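You operate a simulated robot arm through the tools that you are given. There is no shell and no other tool. Be economical: measure what you need, move in short steps, check, and stop when the job is done.

Carry out the task below with a simulated robot arm. There is one attempt and no reset: what you move stays moved.

JOB
Shut the stopper, pump soap twice into the basin and run hot water up to the 4 cm mark.
Fine: the basin by the end wall; stand the clear pump bottle at its rim, nozzle over the bowl, to pump; foam on the water; short of the next short mark, none down the overflow; bottle back; tap off.

The check looks at the end state, three seconds after you hand in, the way a careful person would. Anything else that was tipped, shoved, dropped, spilled or broken makes it a failure. A push-on lid holds only when it is set on centred and level and pressed home; a screw cap is set on level and turned clockwise until tight.

ROBOT AND FRAMES
A 6-joint arm with a two-finger parallel gripper, fixed in place. Base frame: the origin is at the foot of the arm, x ahead of it, y to its left, z up. Lengths are in m, angles in degrees, forces in N, time in s.
With the tool pointing down near the work surface it reaches from about 0.16 to 0.84 m from the base axis. Its first joint turns from -166.0 to 166.0 degrees. Payload 3.91 kg.
Tool frame: the origin (TCP) lies between the finger pads and is the grasp point; the fingertips stand 0.03 m ahead of it; z points along the fingers, y is the line along which they close. Largest opening 0.11 m; finger width 0.02, thickness 0.01; the body of the gripper, 0.048 by 0.112 m, starts 0.055 m behind the TCP.
Orientation is told as [roll, pitch, yaw] about the base's x, y, z axes, in that order, counted from this pose: with the fingers straight down and closing along the base's y, the tool's x points along the base's -x, its y along +y and its z along -z.

CONTROLS
- The arm moves only by the tool jog_arm. Its argument "moves" is text: rows parted by semicolons, each of 7 numbers parted by spaces: the shift along the base's x, y, z in units of 200 mm (1.0 is 200 mm), then the turn, a rotation vector about the base's x, y, z in units of 120 degrees (1.0 is 120 degrees), then the gripper command, from -1 (shut) to 1 (fully open), values between in proportion. In form: x y z rx ry rz grip; .... A call has 1 to 12 rows; each row is the pose to reach, as a shift and turn from the pose commanded when the call began. A call with a number of a shift or a turn outside -1 to 1 is refused whole. Each row takes 0.2 s and may step no farther than 0.05 m and 8.6 degrees from the row before; otherwise, or with a gripper value out of range, the whole call is refused. Where a pose cannot be reached the arm comes as near as it can. A force on the tool above 90 N (or 10 N above the force at the start of the call, whichever is more), or a blocked arm, ends the call early, and 0.2 s more pass. The fingers move at their own pace (about 0.108 m/s each) and stop on an object; they squeeze with about 24 N. The grip force told is the motor's: it shows also when the fingers shut on nothing. Time passes only in rows, and 0.2 s behind the last, so rows that repeat a pose let the fingers close. It gives the time, the measured TCP pose, the force on the tool (base axes), the opening and the grip force at its end, in the units of the frame above (readings bear some noise), and new pictures: "views" is both (left out), scene, wrist or none.
- Cameras (640 x 400 px; columns grow to the right, rows downward): "scene" is fixed at [0.0499, -0.6505, 1.5043]; the picture's right is [0.71, -0.70, 0.00], its down [-0.45, -0.45, -0.77] and it looks along [0.54, 0.55, -0.63] (base axes); focal length 239 px, centre (320, 200). "wrist" rides on the gripper at [-0.036, 0, -0.057] in the tool frame; the picture's right is [0.00, -1.00, 0.00], its down [0.97, 0.00, -0.24] and it looks along [0.24, 0.00, 0.97] (tool axes); focal length 218 px, centre (320, 200). There is no depth. A picture from a camera that has moved, and an enlarged one, comes with that camera's place and axes in the base frame and with its lens.
- lift_body(by): slides the trunk up (or, below 0, down) by that many m; the arm rides with it, the base frame stays. It gives what a move gives, with no picture.
- zoom(camera, box): a new picture of the part [left, top, right, bottom] of that camera's present view, enlarged. It takes no simulated time.
- hand_in(): hands the job in; it is judged then, once.

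Work in short steps. Places have to be worked out from the pictures, the camera data and where the tool is seen: move nearer, look again, correct. Check each grasp and each placing, and mend what went wrong. You have 120 turns and 150 pictures in all, those below and enlarged ones among them. Open the gripper and draw the arm clear of the work before you hand the job in, unless the task says otherwise; then end with one line.

The tools are called after "Emit:" as a command line: name --argument value ..., lists and objects as JSON in quotes. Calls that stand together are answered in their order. jog_arm: Moves the arm, as the interface text tells. Its arguments: {"type":"object","properties":{"moves":{"type":"string"},"views":{"type":"string","enum":["both","scene","wrist","none"]}},"required":["moves"]} The other tools are called the same way: lift_body (by) slides the trunk up or down; zoom (camera, box) takes an enlarged picture of a part of a camera's view; hand_in () hands the job in.

At the start:

```text
clock: 0.0
position: [0.3368, -0.1204, 1.3262]
orientation: [0.0, 0.0, -0.1]
ft_force: [0.2, 0.0, 0.7]
grip_width: 0.1098
gripper_force: 0.1
trunk travel left (down, up): [-0.475, 0.065]
```

scene: 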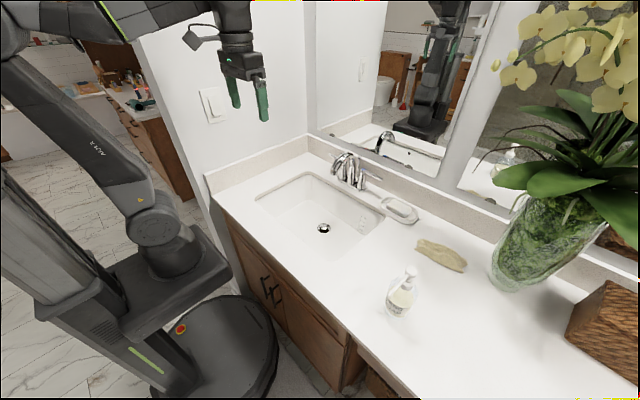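
wrist: 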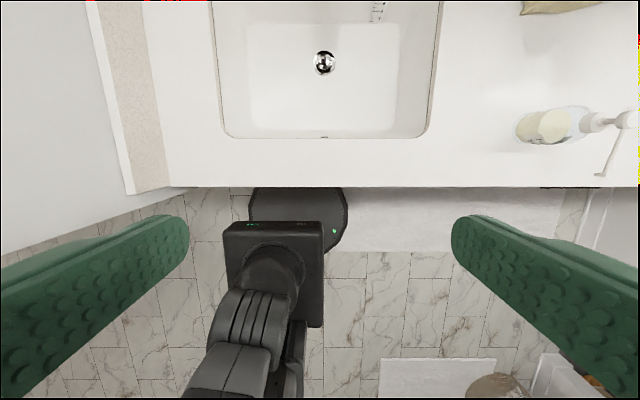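

I start by looking closer at the basin, tap and bottle.

Emit:
zoom --camera "scene" --box '[240, 130, 440, 255]'

Emit:
zoom --camera "scene" --box '[340, 220, 500, 320]'

Emit:
zoom --camera "wrist" --box '[200, 0, 460, 162]'

```text
3.20 times, centred on (340, 192) of scene
camera zoom: at [0.0499, -0.6505, 1.5043], right [0.71, -0.7, 0.0], down [-0.45, -0.45, -0.77], along [0.54, 0.55, -0.63], focal length 764 px, centre (256, 224)
```

zoom: 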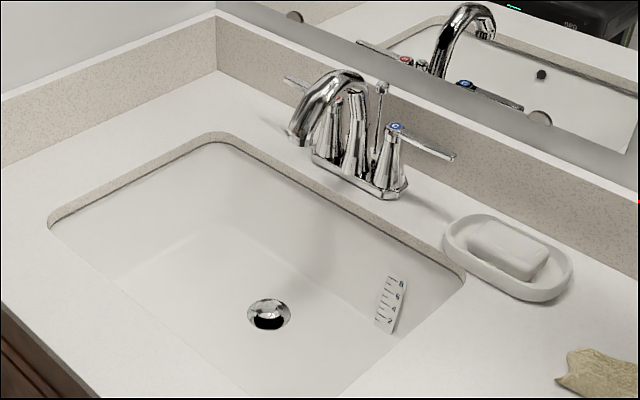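

```text
4.00 times, centred on (420, 270) of scene
camera zoom: at [0.0499, -0.6505, 1.5043], right [0.71, -0.7, 0.0], down [-0.45, -0.45, -0.77], along [0.54, 0.55, -0.63], focal length 955 px, centre (-80, -80)
```

zoom: 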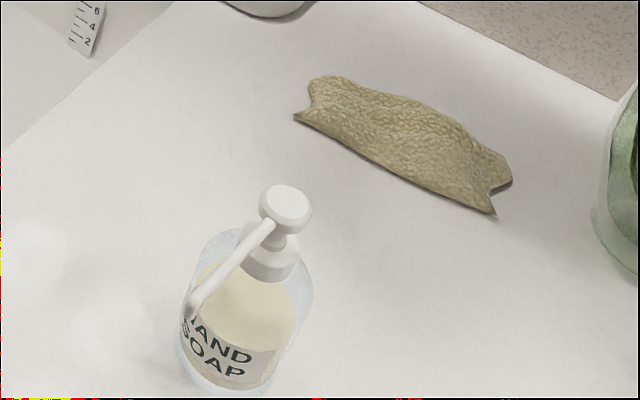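

```text
2.46 times, centred on (330, 81) of wrist
camera zoom: at [0.3749, -0.1199, 1.3827], right [0.0, -1.0, 0.0], down [-0.97, 0.0, 0.24], along [-0.24, 0.0, -0.97], focal length 537 px, centre (295, 493)
```

zoom: 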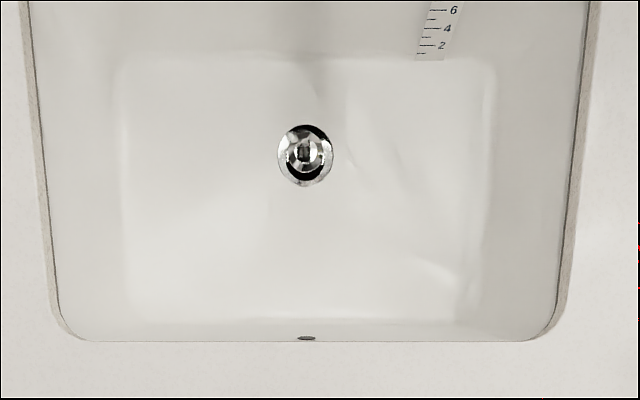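

The basin lies at about x 0.39–0.70, y -0.36..0.10. The tap sits near x 0.76, the rod near (0.78,-0.135) and the bottle near (0.415,-0.575). I tilt the tool forward so the wrist camera can look at the tap.

Emit:
jog_arm --moves "0.12 -0.01 -0.06 0 -0.066 0 1; 0.24 -0.02 -0.12 0 -0.133 0 1; 0.36 -0.03 -0.18 0 -0.2 0 0.5; 0.48 -0.04 -0.24 0 -0.266 0 0; 0.6 -0.05 -0.3 0 -0.333 0 0" --views "both"

```text
clock: 1.2
position: [0.4597, -0.129, 1.266]
orientation: [0.0, -40.0, 0.0]
ft_force: [-0.5, -0.5, 0.1]
grip_width: 0.0553
gripper_force: 0.0
trunk travel left (down, up): [-0.475, 0.065]
camera wrist: at [0.4528, -0.1299, 1.331], right [0.0, -1.0, 0.0], down [-0.9, 0.0, -0.44], along [0.44, 0.0, -0.9], focal length 218 px, centre (320, 200)
```

scene: 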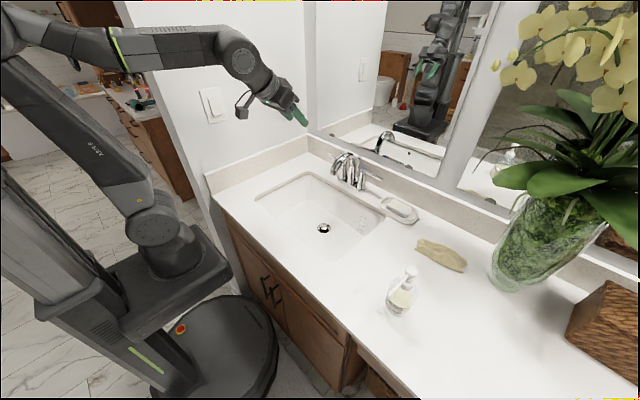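
wrist: 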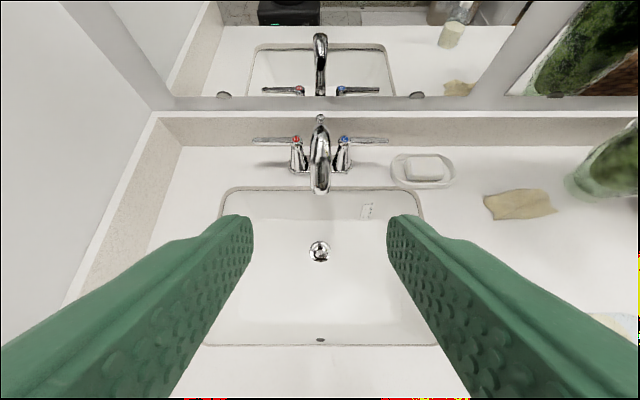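

Emit:
zoom --camera "wrist" --box '[240, 100, 400, 200]'

Emit:
zoom --camera "scene" --box '[315, 140, 395, 190]'

```text
4.00 times, centred on (320, 150) of wrist
camera zoom: at [0.4528, -0.1299, 1.331], right [0.0, -1.0, 0.0], down [-0.9, 0.0, -0.44], along [0.44, 0.0, -0.9], focal length 873 px, centre (320, 400)
```

zoom: 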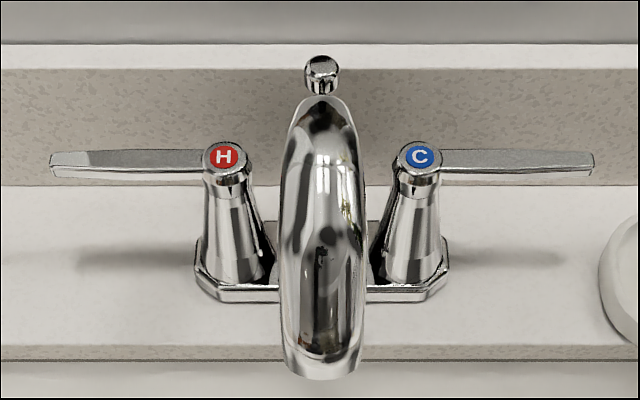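

```text
8.00 times, centred on (355, 165) of scene
camera zoom: at [0.0499, -0.6505, 1.5043], right [0.71, -0.7, 0.0], down [-0.45, -0.45, -0.77], along [0.54, 0.55, -0.63], focal length 1911 px, centre (40, 480)
```

zoom: 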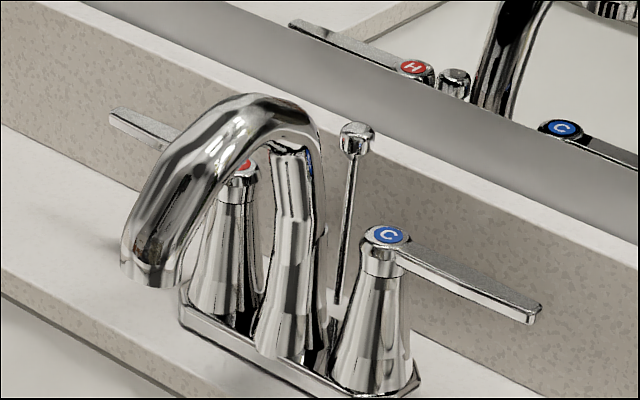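

The knob of the lift rod triangulates to about (0.797,-0.131,1.005), just behind the spout, and the hot hub to (0.76,-0.081,0.986). I move above the rod with a 20° tilt to keep the wrist camera off the mirror.

Emit:
jog_arm --moves "0.25 0 0 0 0.042 0 -0.27; 0.5 0 0 0 0.084 0 -0.27; 0.75 0 0 0 0.126 0 -0.27; 1 0 0 0 0.167 0 -0.27; 1 0 0 0 0.167 0 -0.27" --views "none"

Emit:
jog_arm --moves "0.22 0 -0.1 0 0 0 -0.27; 0.44 0 -0.3 0 0 0 -0.27; 0.46 0 -0.5 0 0 0 -0.27; 0.46 0 -0.6 0 0 0 -0.27;0.46 0 -0.6 0 0 0 -0.27" --views "both"

```text
clock: 2.4
position: [0.6553, -0.1316, 1.2697]
orientation: [0.0, -20.0, 0.0]
ft_force: [-0.8, -0.2, 0.2]
grip_width: 0.0402
gripper_force: 0.1
trunk travel left (down, up): [-0.475, 0.065]
```

```text
refused: row 2 steps farther than a row can; nothing moved
```

The combined step was too long, so I shorten the steps.

Emit:
jog_arm --moves "0.2 0 -0.1 0 0 0 -0.27; 0.4 0 -0.24 0 0 0 -0.27; 0.47 0 -0.45 0 0 0 -0.27; 0.48 0 -0.65 0 0 0 -0.27;0.48 0 -0.65 0 0 0 -0.27" --views "both"

```text
clock: 3.6
position: [0.7482, -0.1318, 1.1348]
orientation: [-0.1, -19.9, 0.0]
ft_force: [-0.6, -0.2, 0.2]
grip_width: 0.0401
gripper_force: 0.1
trunk travel left (down, up): [-0.475, 0.065]
camera wrist: at [0.7652, -0.1311, 1.1994], right [0.0, -1.0, 0.0], down [-0.99, 0.0, -0.11], along [0.11, 0.0, -0.99], focal length 218 px, centre (320, 200)
```

scene: 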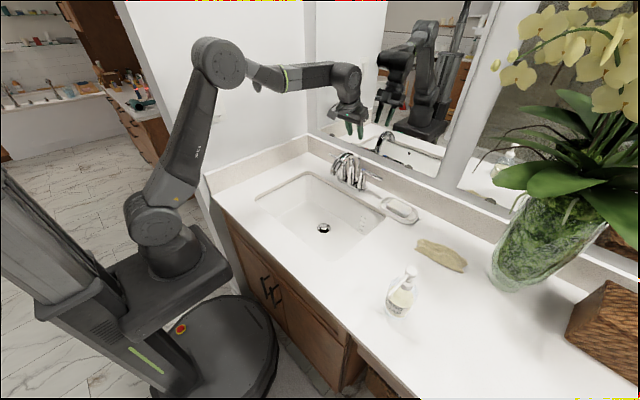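
wrist: 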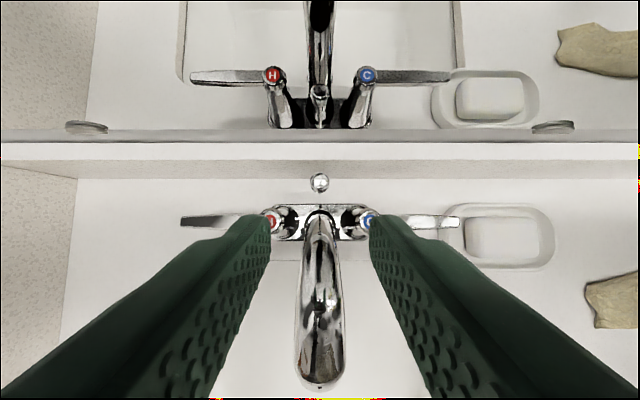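

The knob is seen at x≈0.80 and the fingers are in line with it. I descend along the tool axis.

Emit:
jog_arm --moves "0.065 0 -0.15 0 0 0 -0.27; 0.12 0 -0.3 0 0 0 -0.27; 0.18 0 -0.45 0 0 0 -0.27; 0.235 0 -0.6 0 0 0 -0.27; 0.235 0 -0.6 0 0 0 -0.27" --views "both"

```text
clock: 4.8
position: [0.7996, -0.128, 1.0167]
orientation: [0.0, -19.9, 0.0]
ft_force: [0.3, 0.2, 0.1]
grip_width: 0.0403
gripper_force: 0.0
trunk travel left (down, up): [-0.475, 0.065]
camera wrist: at [0.8155, -0.1279, 1.0809], right [0.0, -1.0, 0.0], down [-0.99, 0.0, -0.11], along [0.11, 0.0, -0.99], focal length 218 px, centre (320, 200)
```

scene: 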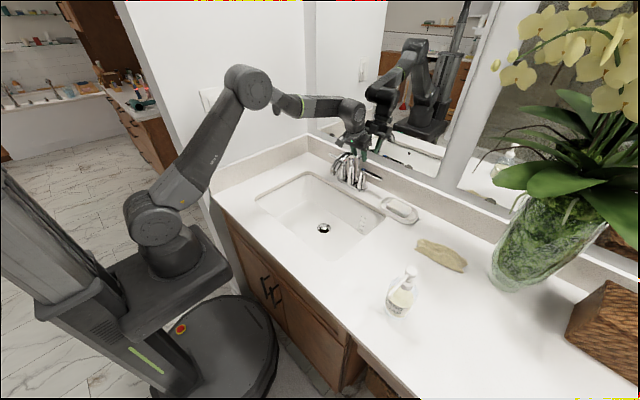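
wrist: 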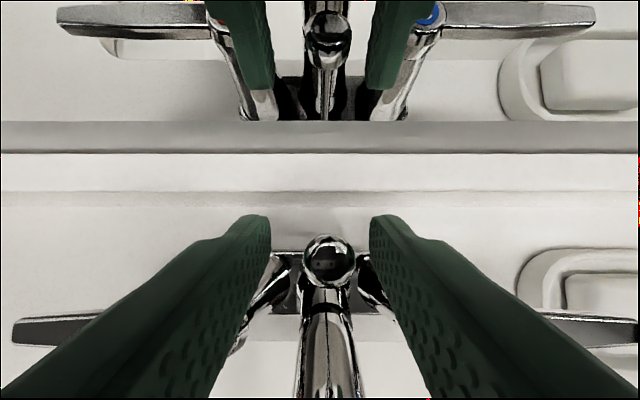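

The knob sits between the fingers, about 3 mm to the right. I centre on it and close.

Emit:
jog_arm --moves "0 -0.015 0 0 0 0 -0.5; 0 -0.015 0 0 0 0 -1; 0 -0.015 0 0 0 0 -1" --views "wrist"

```text
clock: 5.6
position: [0.7995, -0.131, 1.0175]
orientation: [0.0, -19.8, 0.0]
ft_force: [-1.1, 2.2, 0.2]
grip_width: 0.0183
gripper_force: 45.7
trunk travel left (down, up): [-0.475, 0.065]
camera wrist: at [0.8156, -0.1311, 1.0821], right [0.0, -1.0, 0.0], down [-0.99, 0.0, -0.11], along [0.11, 0.0, -0.99], focal length 218 px, centre (320, 200)
```

wrist: 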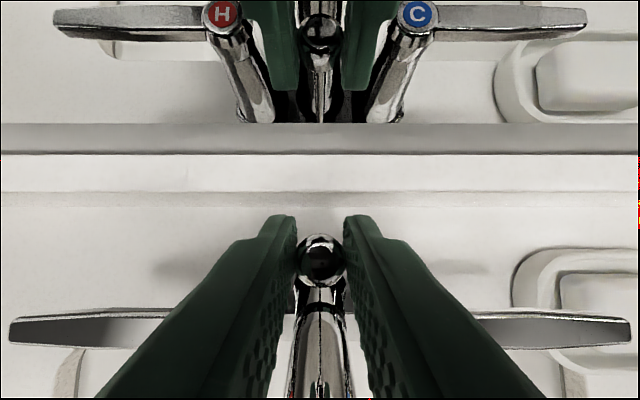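

The knob is gripped (18 mm). I pull straight up in small steps.

Emit:
jog_arm --moves "0 0 0.03 0 0 0 -1; 0 0 0.06 0 0 0 -1; 0 0 0.09 0 0 0 -1; 0 0 0.12 0 0 0 -1" --views "scene"

Emit:
zoom --camera "scene" --box '[295, 210, 355, 247]'

```text
clock: 6.6
position: [0.7999, -0.1316, 1.0411]
orientation: [0.0, -19.8, 0.0]
ft_force: [-7.1, 8.8, -1.6]
grip_width: 0.0185
gripper_force: 45.3
trunk travel left (down, up): [-0.475, 0.065]
```

scene: 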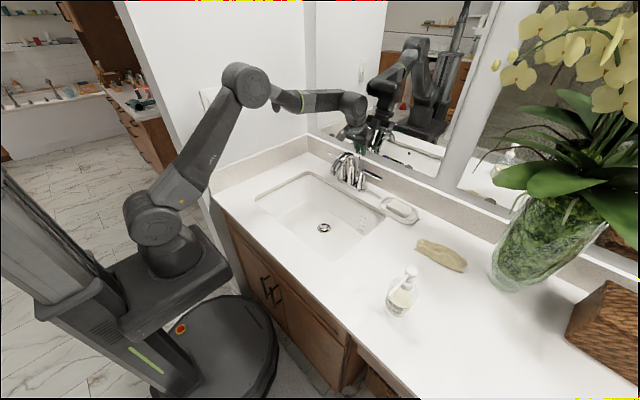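

```text
10.67 times, centred on (325, 228) of scene
camera zoom: at [0.0499, -0.6505, 1.5043], right [0.71, -0.7, 0.0], down [-0.45, -0.45, -0.77], along [0.54, 0.55, -0.63], focal length 2547 px, centre (267, -104)
```

zoom: 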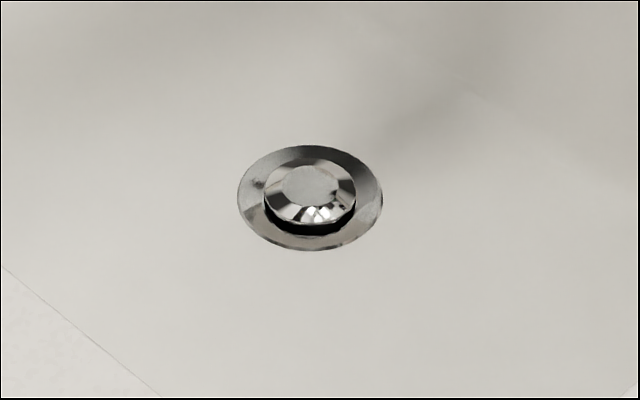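

The stopper is dropping (24 mm so far). I pull a little more to find the end stop.

Emit:
jog_arm --moves "0 0 0.015 0 0 0 -1; 0 0 0.03 0 0 0 -1; 0 0 0.045 0 0 0 -1; 0 0 0.06 0 0 0 -1" --views "none"

Emit:
zoom --camera "scene" --box '[295, 210, 355, 247]'

```text
clock: 7.6
position: [0.8015, -0.1312, 1.0481]
orientation: [0.1, -19.3, 0.0]
ft_force: [-9.3, 10.6, -38.4]
grip_width: 0.0186
gripper_force: 44.9
trunk travel left (down, up): [-0.475, 0.065]
```

```text
10.67 times, centred on (325, 228) of scene
camera zoom: at [0.0499, -0.6505, 1.5043], right [0.71, -0.7, 0.0], down [-0.45, -0.45, -0.77], along [0.54, 0.55, -0.63], focal length 2547 px, centre (267, -104)
```

zoom: 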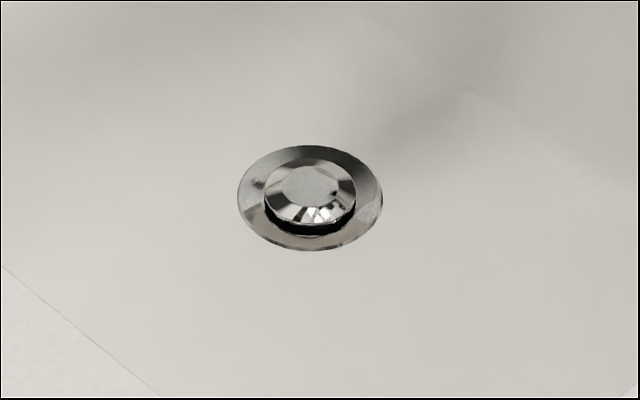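

The end stop is reached and the stopper sits low. I ease the tension, release, and go straight up along the tool axis.

Emit:
jog_arm --moves "0 0 -0.04 0 0 0 -1; 0 0 -0.04 0 0 0 -0.3; 0 0 -0.04 0 0 0 -0.3; 0 0 -0.04 0 0 0 -0.3; -0.03 0 0.06 0 0 0 -0.3; -0.09 0 0.22 0 0 0 -0.3; -0.16 0 0.4 0 0 0 -0.3; -0.25 0 0.62 0 0 0 -0.3" --views "both"

Emit:
zoom --camera "scene" --box '[295, 140, 395, 247]'

```text
clock: 9.4
position: [0.7499, -0.1335, 1.1763]
orientation: [0.0, -19.8, 0.0]
ft_force: [-0.4, 0.1, -0.2]
grip_width: 0.0383
gripper_force: 0.0
trunk travel left (down, up): [-0.475, 0.065]
camera wrist: at [0.7658, -0.1338, 1.2412], right [0.0, -1.0, 0.0], down [-0.99, 0.0, -0.11], along [0.11, 0.0, -0.99], focal length 218 px, centre (320, 200)
```

scene: 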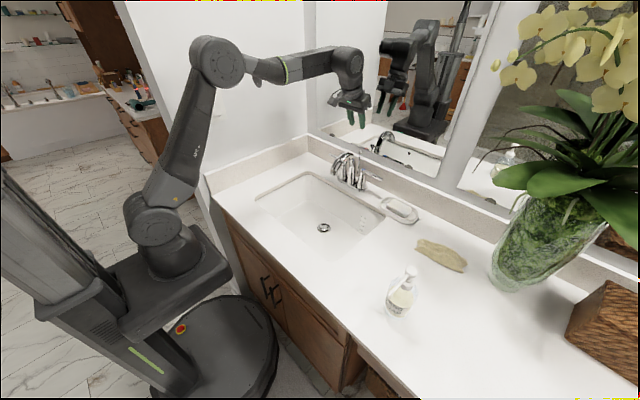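
wrist: 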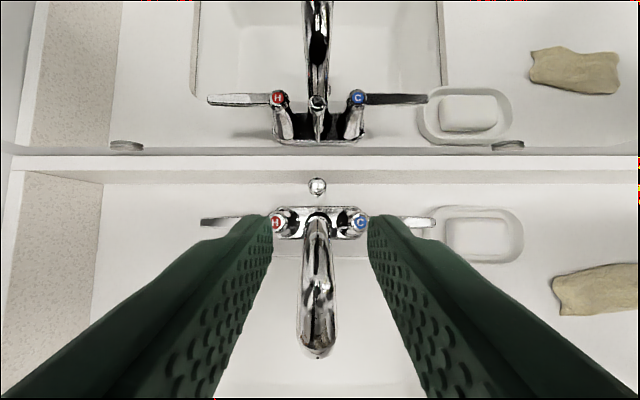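

```text
3.74 times, centred on (345, 194) of scene
camera zoom: at [0.0499, -0.6505, 1.5043], right [0.71, -0.7, 0.0], down [-0.45, -0.45, -0.77], along [0.54, 0.55, -0.63], focal length 893 px, centre (226, 224)
```

zoom: 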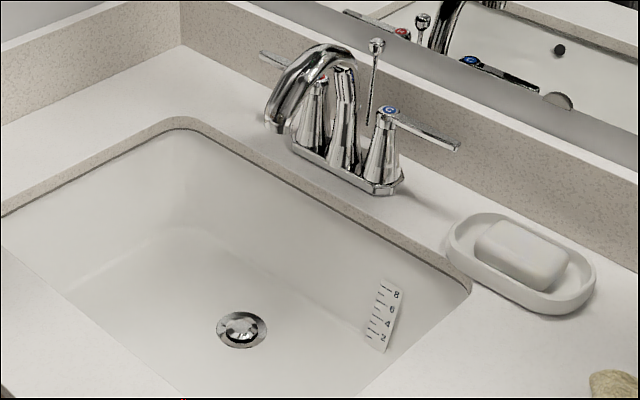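

The rod stays up. Now I go to the soap bottle and look at it from the front, low, before grasping.

Emit:
jog_arm --moves "-0.2 -0.1 0.05 0 0 0 0; -0.4 -0.2 0.1 0 0 0 0.5; -0.6 -0.3 0.1 0 0 0 1; -0.8 -0.45 0.1 0 0 0 1; -0.95 -0.62 0.1 0 0 0 1; -1 -0.86 0.1 0 0 0 1; -1 -1 0.1 0 0 0 1" --views "none"

Emit:
jog_arm --moves "-0.18 -0.16 0 0 -0.05 0 1; -0.36 -0.32 0 0 -0.1 0 1; -0.54 -0.48 0 0 -0.15 0 1; -0.72 -0.64 0 0 -0.2 0 1; -0.9 -0.8 0 0 -0.25 0 1; -1 -1 0 0 -0.25 0 1; -1 -1 0 0 -0.25 0 1" --views "both"

```text
clock: 11.0
position: [0.5515, -0.3325, 1.1938]
orientation: [0.1, -19.9, 0.0]
ft_force: [-0.4, -0.7, -0.4]
grip_width: 0.1099
gripper_force: 0.0
trunk travel left (down, up): [-0.475, 0.065]
```

```text
clock: 12.6
position: [0.3532, -0.5297, 1.1967]
orientation: [0.0, -50.0, 0.1]
ft_force: [-0.4, 0.1, 0.0]
grip_width: 0.1103
gripper_force: 0.0
trunk travel left (down, up): [-0.475, 0.065]
camera wrist: at [0.3341, -0.5296, 1.2592], right [0.0, -1.0, 0.0], down [-0.81, 0.0, -0.59], along [0.59, 0.0, -0.81], focal length 218 px, centre (320, 200)
```

scene: 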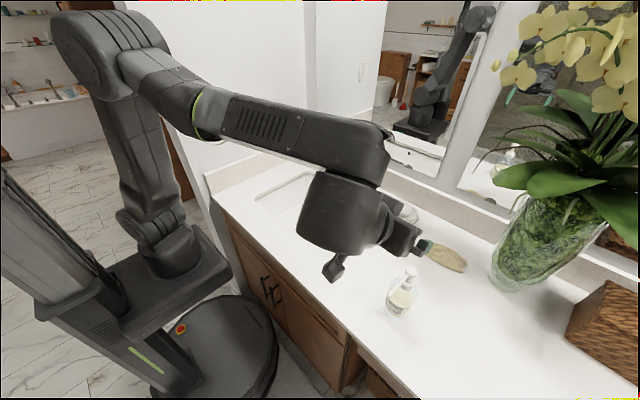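
wrist: 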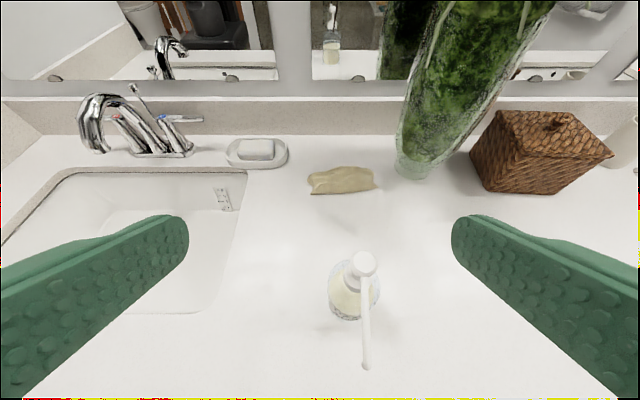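

Emit:
zoom --camera "wrist" --box '[290, 230, 430, 390]'

Emit:
zoom --camera "scene" --box '[365, 255, 445, 325]'

```text
2.50 times, centred on (360, 310) of wrist
camera zoom: at [0.3341, -0.5296, 1.2592], right [0.0, -1.0, 0.0], down [-0.81, 0.0, -0.59], along [0.59, 0.0, -0.81], focal length 546 px, centre (220, -75)
```

zoom: 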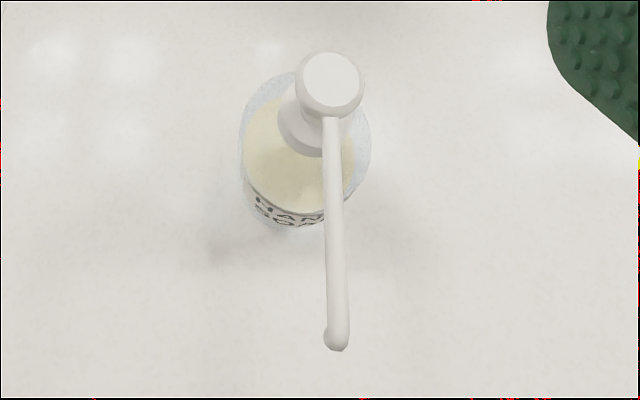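

```text
5.71 times, centred on (405, 290) of scene
camera zoom: at [0.0499, -0.6505, 1.5043], right [0.71, -0.7, 0.0], down [-0.45, -0.45, -0.77], along [0.54, 0.55, -0.63], focal length 1365 px, centre (-166, -314)
```

zoom: 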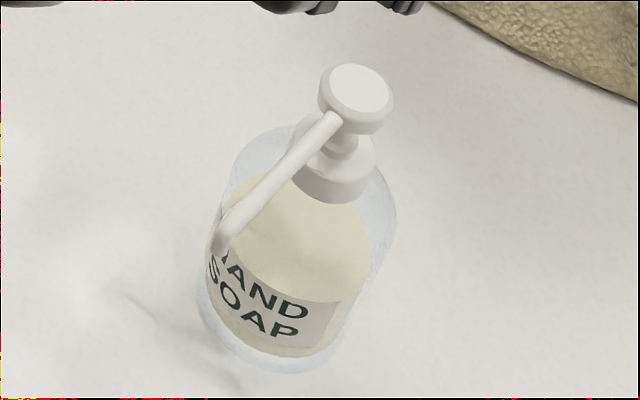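

The bottle is at about (0.412,-0.572), head top z≈1.05, with an 8 cm nozzle along -x. I want a side view to get the collar and shoulder heights.

Emit:
jog_arm --moves "-0.2 -0.03 0 0 -0.06 0 1; -0.4 -0.06 -0.1 0 -0.12 0 1; -0.6 -0.1 -0.22 0 -0.18 0 1; -0.75 -0.15 -0.4 0 -0.24 0 1; -0.8 -0.2 -0.6 0 -0.3 0 1; -0.8 -0.2 -0.8 0 -0.33 0 1; -0.8 -0.2 -0.85 0 -0.33 0 1" --views "wrist"

```text
clock: 14.2
position: [0.1914, -0.5744, 1.0278]
orientation: [2.2, -89.6, -2.3]
ft_force: [0.5, -0.2, 0.4]
grip_width: 0.1101
gripper_force: 0.0
trunk travel left (down, up): [-0.475, 0.065]
camera wrist: at [0.1357, -0.5744, 1.063], right [0.0, -1.0, 0.0], down [-0.25, 0.0, -0.97], along [0.97, 0.0, -0.25], focal length 218 px, centre (320, 200)
```

wrist: 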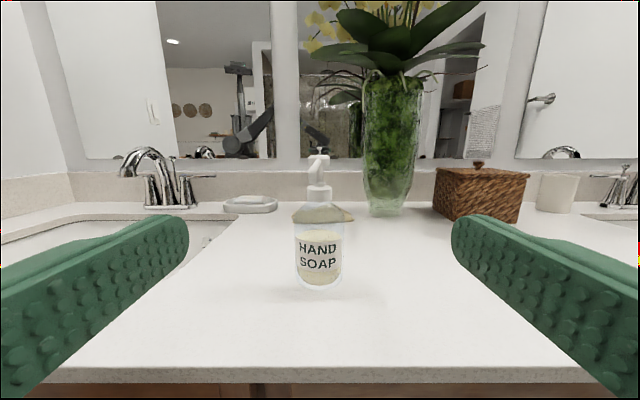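

Emit:
zoom --camera "wrist" --box '[270, 140, 370, 300]'

```text
2.50 times, centred on (320, 220) of wrist
camera zoom: at [0.1357, -0.5744, 1.063], right [0.0, -1.0, 0.0], down [-0.25, 0.0, -0.97], along [0.97, 0.0, -0.25], focal length 546 px, centre (320, 150)
```

zoom: 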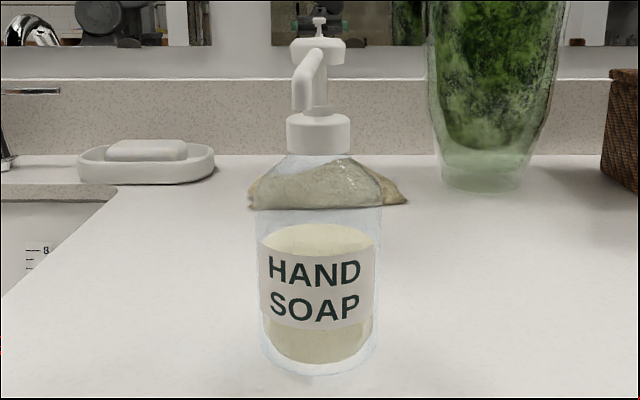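

Collar spans z 0.995–1.012 (31 mm wide), head top 1.049, bottle axis (0.41,-0.574), body radius 31 mm. I'll grip the collar from above; first I raise and turn the tool down.

Emit:
jog_arm --moves "0 0 0.2 0 0.065 0 1; 0 0 0.4 0 0.13 0 1; 0 0 0.6 0 0.195 0 1; 0 0 0.75 0 0.26 0 1; 0.1 0 0.75 0 0.325 0 1; 0.25 0 0.75 0 0.39 0 1; 0.4 0 0.75 0 0.455 0 1; 0.55 0 0.75 0 0.52 0 0.5; 0.7 0 0.75 0 0.585 0 0.2; 0.85 0 0.75 0 0.65 0 0.1; 1 0 0.75 0 0.715 0 0; 1 0 0.75 0 0.747 0 0" --views "wrist"

```text
clock: 16.8
position: [0.3912, -0.5725, 1.1771]
orientation: [-0.1, 0.2, -0.1]
ft_force: [-0.3, 0.9, 0.1]
grip_width: 0.055
gripper_force: 0.0
trunk travel left (down, up): [-0.475, 0.065]
camera wrist: at [0.4277, -0.5724, 1.2315], right [0.0, -1.0, 0.0], down [-0.97, 0.0, 0.24], along [-0.24, 0.0, -0.97], focal length 218 px, centre (320, 200)
```

wrist: 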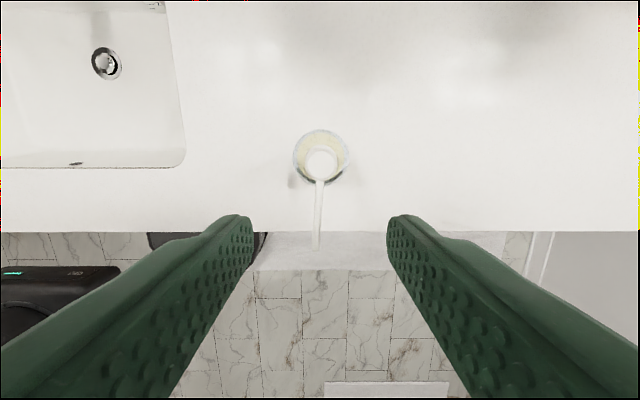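

Head centre is at (0.413,-0.573). I centre over it and descend so the fingertips just straddle the collar.

Emit:
jog_arm --moves "0.11 0 -0.1 0 0 0 0; 0.11 0 -0.3 0 0 0 0; 0.11 0 -0.5 0 0 0 0; 0.11 0 -0.65 0 0 0 0; 0.11 0 -0.755 0 0 0 0; 0.11 0 -0.755 0 0 0 0" --views "both"

Emit:
zoom --camera "scene" --box '[365, 245, 445, 325]'

```text
clock: 18.2
position: [0.4116, -0.5716, 1.0272]
orientation: [-0.1, 0.1, 0.0]
ft_force: [0.1, 0.4, 0.5]
grip_width: 0.0549
gripper_force: 0.1
trunk travel left (down, up): [-0.475, 0.065]
camera wrist: at [0.4489, -0.5719, 1.0825], right [0.0, -1.0, 0.0], down [-0.97, 0.0, 0.24], along [-0.24, 0.0, -0.97], focal length 218 px, centre (320, 200)
```

scene: 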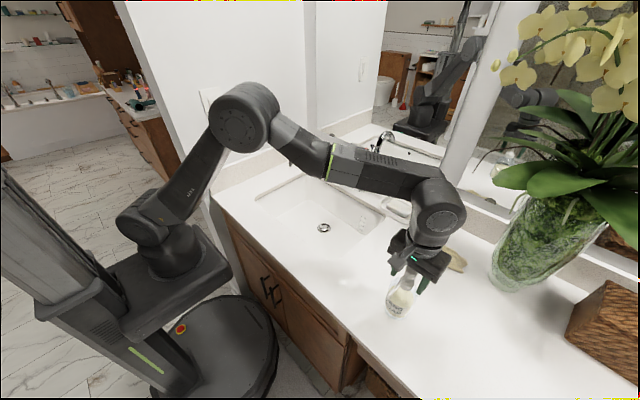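
wrist: 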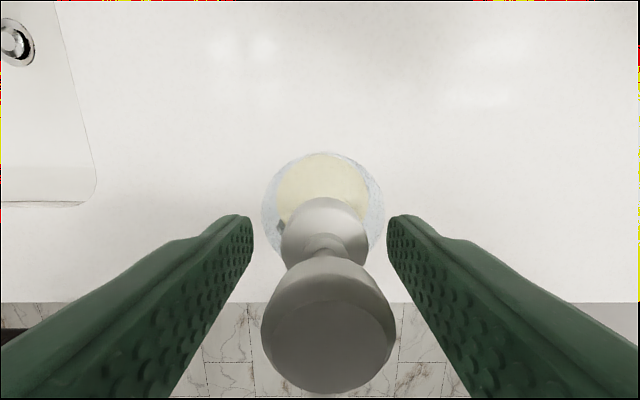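

```text
5.00 times, centred on (405, 285) of scene
camera zoom: at [0.0499, -0.6505, 1.5043], right [0.71, -0.7, 0.0], down [-0.45, -0.45, -0.77], along [0.54, 0.55, -0.63], focal length 1194 px, centre (-105, -225)
```

zoom: 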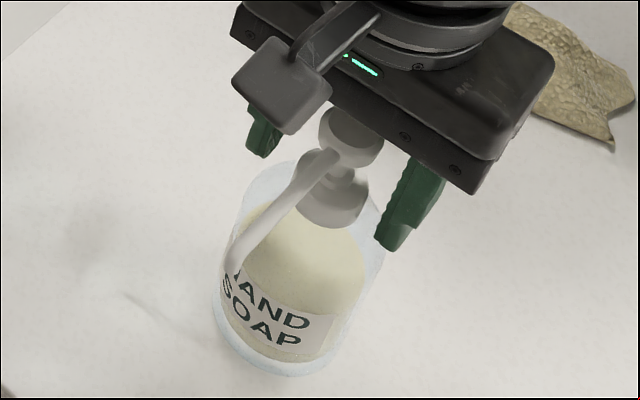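

Collar lies between the fingertips. I centre slightly and close gently.

Emit:
jog_arm --moves "0.01 -0.008 0 0 0 0 -0.2; 0.01 -0.008 0 0 0 0 -0.4; 0.01 -0.008 0 0 0 0 -1; 0.01 -0.008 0 0 0 0 -1" --views "wrist"

Emit:
zoom --camera "scene" --box '[365, 245, 445, 325]'

```text
clock: 19.2
position: [0.4141, -0.5737, 1.027]
orientation: [0.0, 0.2, 0.0]
ft_force: [-0.7, 0.7, -0.6]
grip_width: 0.0321
gripper_force: 23.8
trunk travel left (down, up): [-0.475, 0.065]
camera wrist: at [0.4512, -0.5736, 1.0819], right [0.0, -1.0, 0.0], down [-0.97, 0.0, 0.24], along [-0.24, 0.0, -0.97], focal length 218 px, centre (320, 200)
```

wrist: 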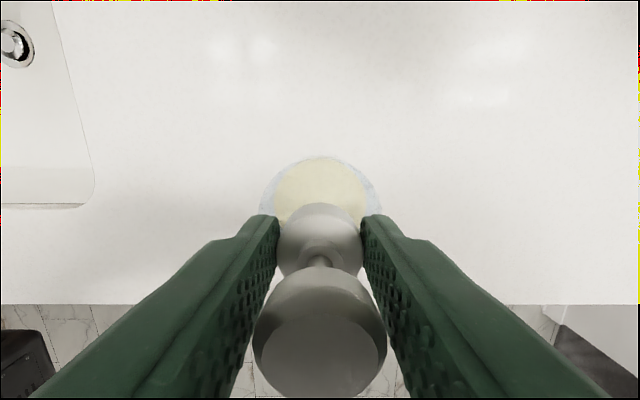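

```text
5.00 times, centred on (405, 285) of scene
camera zoom: at [0.0499, -0.6505, 1.5043], right [0.71, -0.7, 0.0], down [-0.45, -0.45, -0.77], along [0.54, 0.55, -0.63], focal length 1194 px, centre (-105, -225)
```

zoom: 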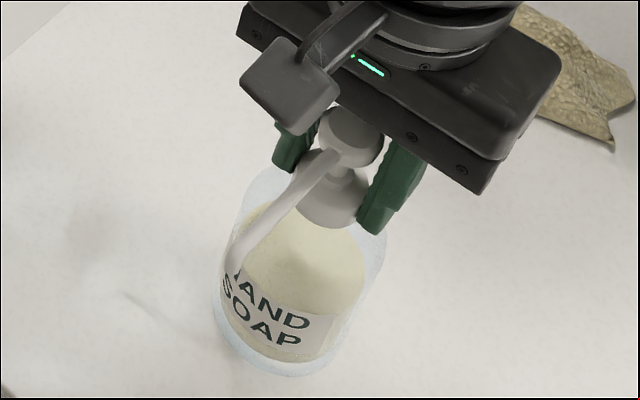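

The collar is held (32 mm). I lift 4 cm and check that the bottle comes along.

Emit:
jog_arm --moves "0 0 0.05 0 0 0 -1; 0 0 0.1 0 0 0 -1; 0 0 0.15 0 0 0 -1; 0 0 0.2 0 0 0 -1; 0 0 0.2 0 0 0 -1" --views "none"

Emit:
zoom --camera "scene" --box '[345, 225, 465, 325]'

```text
clock: 20.4
position: [0.4147, -0.5761, 1.0658]
orientation: [0.2, 0.2, 0.0]
ft_force: [-0.9, 0.0, -3.9]
grip_width: 0.0261
gripper_force: 23.8
trunk travel left (down, up): [-0.475, 0.065]
```

```text
4.00 times, centred on (405, 275) of scene
camera zoom: at [0.0499, -0.6505, 1.5043], right [0.71, -0.7, 0.0], down [-0.45, -0.45, -0.77], along [0.54, 0.55, -0.63], focal length 955 px, centre (-20, -100)
```

zoom: 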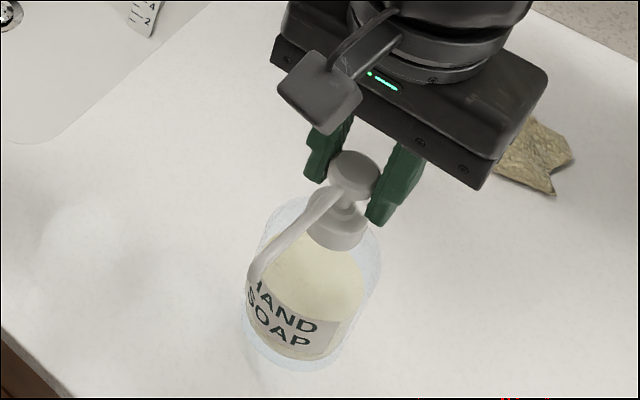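

The fingers slipped off the collar up to the pump head (26 mm). I look from the wrist before doing anything else.

Emit:
jog_arm --moves "0 0 0 0 0 0 -1" --views "wrist"

Emit:
zoom --camera "scene" --box '[385, 240, 445, 320]'

```text
clock: 20.8
position: [0.413, -0.5751, 1.0664]
orientation: [0.0, 0.1, 0.0]
ft_force: [-0.5, -0.9, -3.9]
grip_width: 0.0258
gripper_force: 24.1
trunk travel left (down, up): [-0.475, 0.065]
camera wrist: at [0.4517, -0.5753, 1.1216], right [0.0, -1.0, 0.0], down [-0.97, 0.0, 0.24], along [-0.24, 0.0, -0.97], focal length 218 px, centre (320, 200)
```

wrist: 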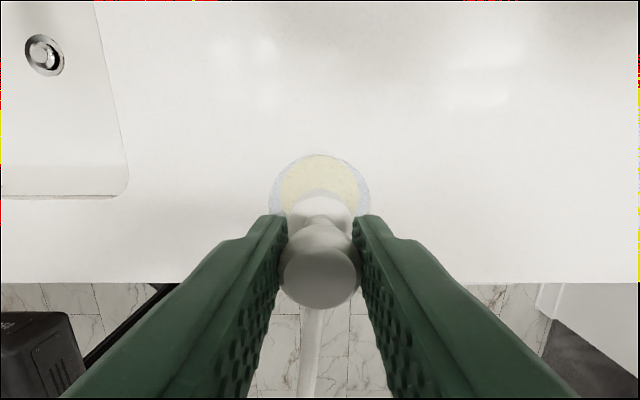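

```text
5.00 times, centred on (415, 280) of scene
camera zoom: at [0.0499, -0.6505, 1.5043], right [0.71, -0.7, 0.0], down [-0.45, -0.45, -0.77], along [0.54, 0.55, -0.63], focal length 1194 px, centre (-155, -200)
```

zoom: 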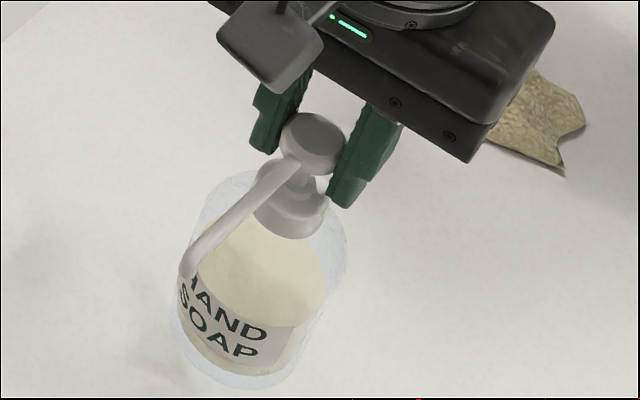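

The bottle hangs from the pump head about 9 mm above the counter. I set it down softly and regrip with the pads fully over the head.

Emit:
jog_arm --moves "0 0 -0.015 0 0 0 -1; 0 0 -0.03 0 0 0 -1; 0 0 -0.04 0 0 0 -1" --views "none"

```text
clock: 21.6
position: [0.4146, -0.5763, 1.0575]
orientation: [0.0, 0.1, 0.0]
ft_force: [0.4, 0.8, -3.5]
grip_width: 0.0255
gripper_force: 24.4
trunk travel left (down, up): [-0.475, 0.065]
```

Emit:
jog_arm --moves "0 0 -0.01 0 0 0 -1; 0 0 -0.02 0 0 0 -1" --views "none"

Emit:
zoom --camera "scene" --box '[385, 240, 445, 320]'

```text
clock: 22.2
position: [0.4137, -0.5759, 1.0526]
orientation: [-0.1, 0.2, 0.1]
ft_force: [0.0, 1.1, -4.5]
grip_width: 0.0259
gripper_force: 23.6
trunk travel left (down, up): [-0.475, 0.065]
```

```text
5.00 times, centred on (415, 280) of scene
camera zoom: at [0.0499, -0.6505, 1.5043], right [0.71, -0.7, 0.0], down [-0.45, -0.45, -0.77], along [0.54, 0.55, -0.63], focal length 1194 px, centre (-155, -200)
```

zoom: 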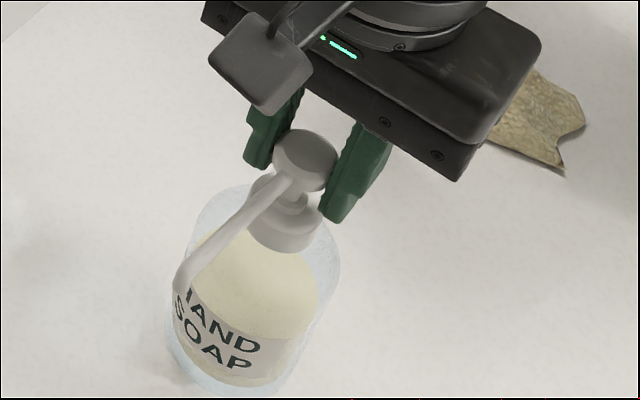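

Still carrying the weight, so I keep lowering until it's taken by the counter.

Emit:
jog_arm --moves "0 0 -0.01 0 0 0 -1; 0 0 -0.02 0 0 0 -1; 0 0 -0.03 0 0 0 -1" --views "none"

```text
clock: 23.0
position: [0.4139, -0.5751, 1.0481]
orientation: [0.0, 0.1, 0.0]
ft_force: [0.1, 0.0, 3.2]
grip_width: 0.0257
gripper_force: 23.9
trunk travel left (down, up): [-0.475, 0.065]
```

Contact at TCP z≈1.049, so the pads already cover the whole head and the grip is sound. I lift 15 mm and carry to the basin's right rim while turning the nozzle by -90°.

Emit:
jog_arm --moves "0 0 0.04 0 0 0 -1; 0 0 0.08 0 0 0 -1; 0.03 0.05 0.08 0 0 -0.06 -1; 0.07 0.12 0.08 0 0 -0.125 -1; 0.11 0.2 0.08 0 0 -0.19 -1; 0.15 0.28 0.08 0 0 -0.255 -1; 0.19 0.36 0.08 0 0 -0.32 -1; 0.23 0.44 0.08 0 0 -0.385 -1; 0.27 0.52 0.08 0 0 -0.45 -1; 0.31 0.6 0.08 0 0 -0.515 -1; 0.35 0.68 0.08 0 0 -0.58 -1; 0.4 0.74 0.08 0 0 -0.64 -1" --views "both"

```text
clock: 25.6
position: [0.496, -0.4273, 1.0647]
orientation: [0.0, 0.1, -77.1]
ft_force: [-0.6, 0.4, -4.1]
grip_width: 0.0255
gripper_force: 24.3
trunk travel left (down, up): [-0.475, 0.065]
camera wrist: at [0.5055, -0.4625, 1.1205], right [-0.97, -0.23, 0.0], down [-0.22, 0.95, 0.24], along [-0.06, 0.24, -0.97], focal length 218 px, centre (320, 200)
```

scene: 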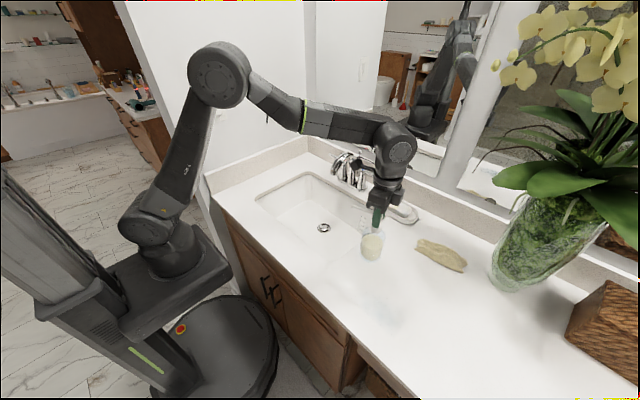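
wrist: 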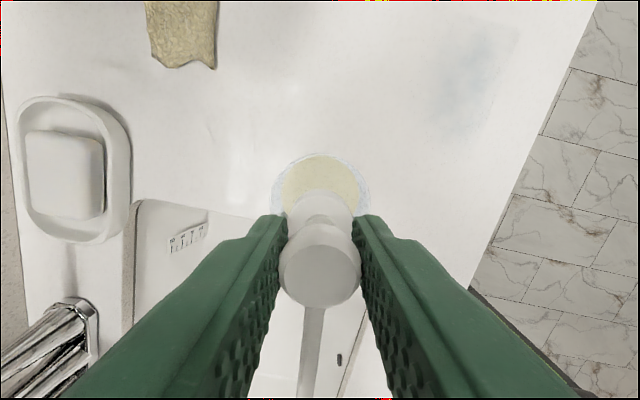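

Bottle is beside the rim (edge at y≈-0.364). I finish the turn, shift to y≈-0.408, and lower to contact.

Emit:
jog_arm --moves "0.02 0.05 0 0 0 -0.06 -1; 0.03 0.095 0 0 0 -0.11 -1; 0.03 0.095 -0.03 0 0 -0.11 -1; 0.03 0.095 -0.055 0 0 -0.11 -1; 0.03 0.095 -0.068 0 0 -0.11 -1; 0.03 0.095 -0.078 0 0 -0.11 -1" --views "none"

```text
clock: 27.0
position: [0.4999, -0.4078, 1.0506]
orientation: [0.0, 0.2, -90.0]
ft_force: [0.9, -0.9, 2.9]
grip_width: 0.0258
gripper_force: 23.9
trunk travel left (down, up): [-0.475, 0.065]
```

Contact felt (2.9 N). I release and rise to look.

Emit:
jog_arm --moves "0 0 0 0 0 0 -0.6; 0 0 0 0 0 0 -0.3; 0 0 0 0 0 0 -0.2; 0 0 0.15 0 0 0 -0.2; 0 0 0.35 0 0 0 -0.2; 0 0 0.5 0 0 0 -0.2" --views "both"

Emit:
zoom --camera "scene" --box '[325, 195, 425, 275]'

```text
clock: 28.4
position: [0.4983, -0.4071, 1.1498]
orientation: [-0.1, 0.1, -90.0]
ft_force: [0.7, 0.5, -0.3]
grip_width: 0.0442
gripper_force: 0.1
trunk travel left (down, up): [-0.475, 0.065]
camera wrist: at [0.5009, -0.444, 1.2047], right [-1.0, 0.0, 0.0], down [0.0, 0.97, 0.24], along [0.0, 0.24, -0.97], focal length 218 px, centre (320, 200)
```

scene: 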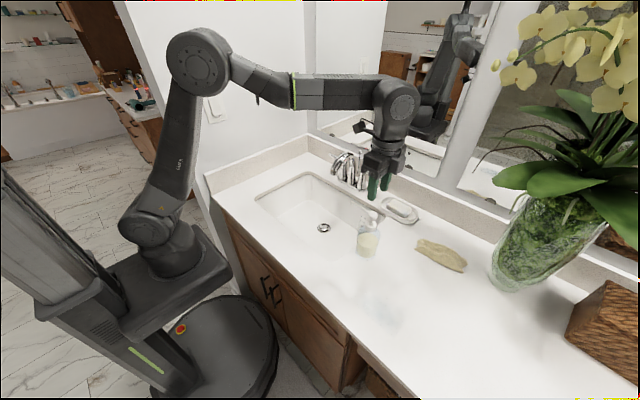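
wrist: 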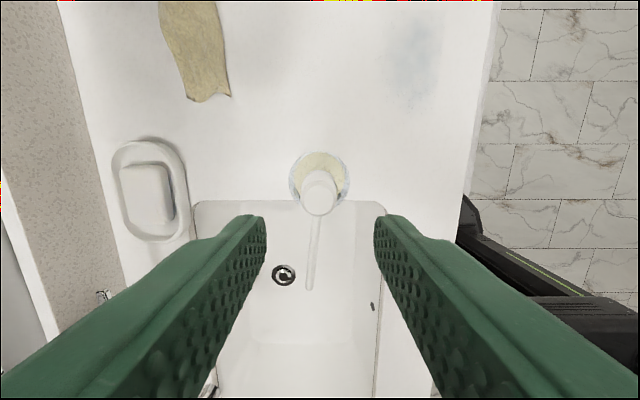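

```text
5.00 times, centred on (375, 235) of scene
camera zoom: at [0.0499, -0.6505, 1.5043], right [0.71, -0.7, 0.0], down [-0.45, -0.45, -0.77], along [0.54, 0.55, -0.63], focal length 1194 px, centre (45, 25)
```

zoom: 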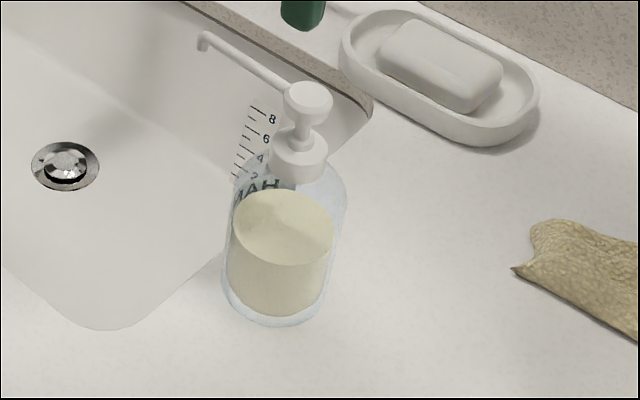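

Bottle stands well with the nozzle over the bowl. I close the fingers and come down over the pump head (fingertips touch at TCP z≈1.079).

Emit:
jog_arm --moves "0 0 0 0 0 0 -1; 0.005 -0.015 0 0 0 0 -1; 0.005 -0.015 -0.1 0 0 0 -1; 0.005 -0.015 -0.2 0 0 0 -1; 0.005 -0.015 -0.3 0 0 0 -1; 0.005 -0.015 -0.3 0 0 0 -1" --views "both"

Emit:
zoom --camera "scene" --box '[325, 195, 425, 275]'

```text
clock: 29.8
position: [0.4995, -0.4096, 1.0867]
orientation: [0.0, 0.2, -90.0]
ft_force: [0.1, 0.0, -0.2]
grip_width: 0.0
gripper_force: 23.7
trunk travel left (down, up): [-0.475, 0.065]
camera wrist: at [0.5011, -0.4467, 1.1433], right [-1.0, 0.0, 0.0], down [0.0, 0.97, 0.24], along [0.0, 0.24, -0.97], focal length 218 px, centre (320, 200)
```

scene: 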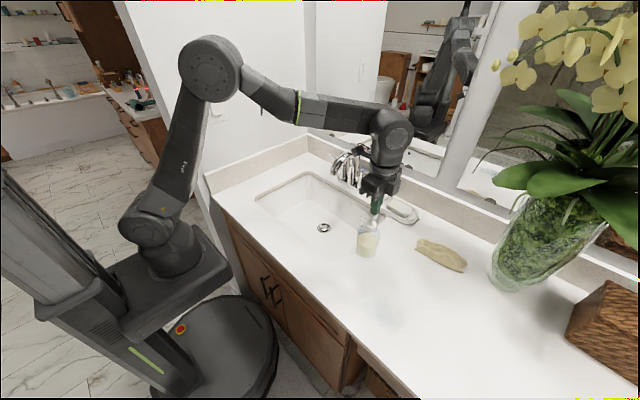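
wrist: 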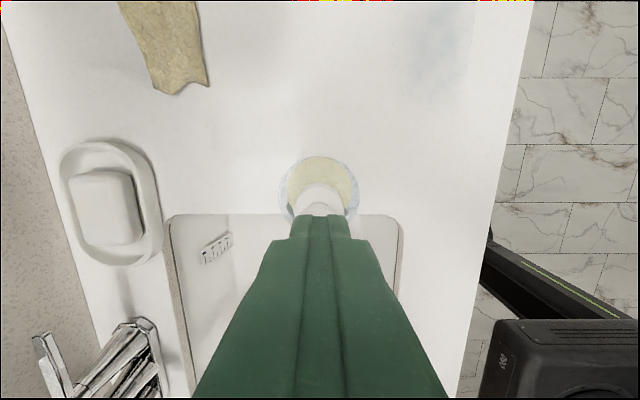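

```text
5.00 times, centred on (375, 235) of scene
camera zoom: at [0.0499, -0.6505, 1.5043], right [0.71, -0.7, 0.0], down [-0.45, -0.45, -0.77], along [0.54, 0.55, -0.63], focal length 1194 px, centre (45, 25)
```

zoom: 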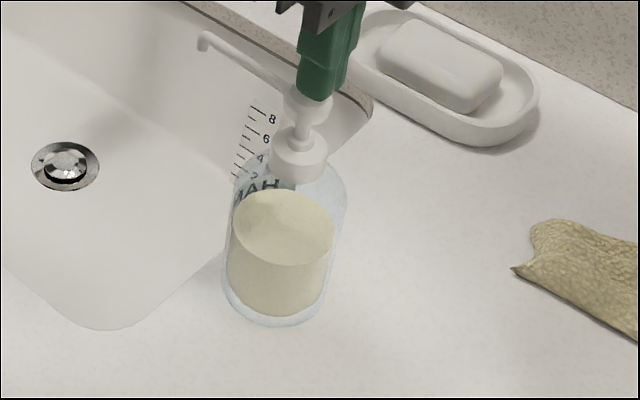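

Fingertips are right over the head, about 8 mm above. I press down in small steps.

Emit:
jog_arm --moves "-0.01 -0.005 -0.03 0 0 0 -1; -0.01 -0.005 -0.045 0 0 0 -1; -0.01 -0.005 -0.06 0 0 0 -1; -0.01 -0.005 -0.075 0 0 0 -1; -0.01 -0.005 -0.09 0 0 0 -1" --views "none"

Emit:
zoom --camera "scene" --box '[325, 195, 425, 275]'

```text
clock: 31.0
position: [0.4983, -0.4117, 1.0719]
orientation: [0.1, 0.0, -90.0]
ft_force: [0.1, -1.4, 9.7]
grip_width: 0.0
gripper_force: 24.4
trunk travel left (down, up): [-0.475, 0.065]
```

```text
5.00 times, centred on (375, 235) of scene
camera zoom: at [0.0499, -0.6505, 1.5043], right [0.71, -0.7, 0.0], down [-0.45, -0.45, -0.77], along [0.54, 0.55, -0.63], focal length 1194 px, centre (45, 25)
```

zoom: 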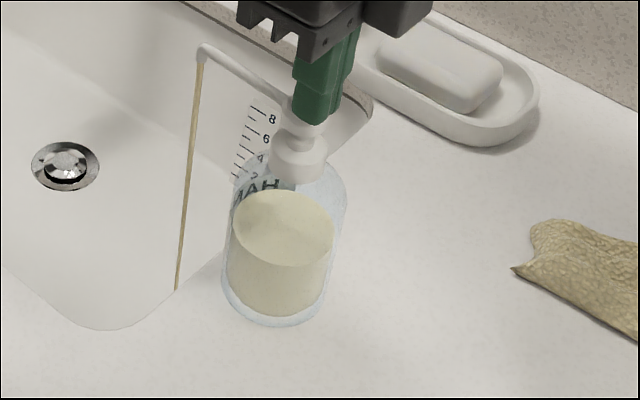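

Soap is flowing into the bowl. I press on to the end of the stroke.

Emit:
jog_arm --moves "0 0 -0.015 0 0 0 -1; 0 0 -0.03 0 0 0 -1; 0 0 -0.045 0 0 0 -1" --views "none"

```text
clock: 31.8
position: [0.4985, -0.4107, 1.0638]
orientation: [0.3, -0.1, -90.0]
ft_force: [-1.8, -3.1, 33.9]
grip_width: 0.0
gripper_force: 24.0
trunk travel left (down, up): [-0.475, 0.065]
```

End of stroke (34 N). I lift off completely to let the head return and look.

Emit:
jog_arm --moves "0 0 0.05 0 0 0 -1; 0 0 0.1 0 0 0 -1; 0 0 0.15 0 0 0 -1; 0 0 0.15 0 0 0 -1; 0 0 0.15 0 0 0 -1" --views "none"

Emit:
zoom --camera "scene" --box '[300, 180, 425, 275]'

```text
clock: 33.0
position: [0.4986, -0.4115, 1.0898]
orientation: [0.0, 0.0, -90.0]
ft_force: [-0.6, 0.2, -0.8]
grip_width: 0.0001
gripper_force: 24.3
trunk travel left (down, up): [-0.475, 0.065]
```

```text
4.21 times, centred on (362, 228) of scene
camera zoom: at [0.0499, -0.6505, 1.5043], right [0.71, -0.7, 0.0], down [-0.45, -0.45, -0.77], along [0.54, 0.55, -0.63], focal length 1006 px, centre (141, 84)
```

zoom: 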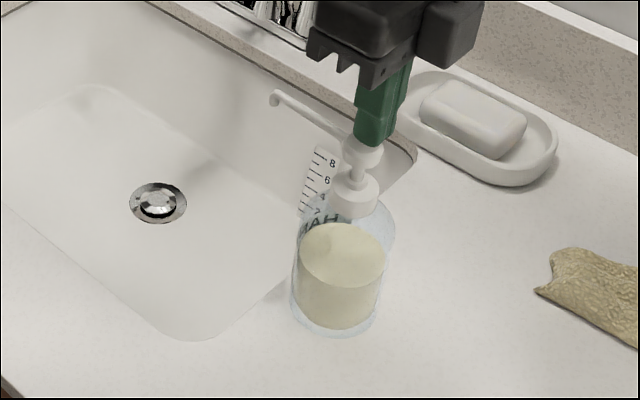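

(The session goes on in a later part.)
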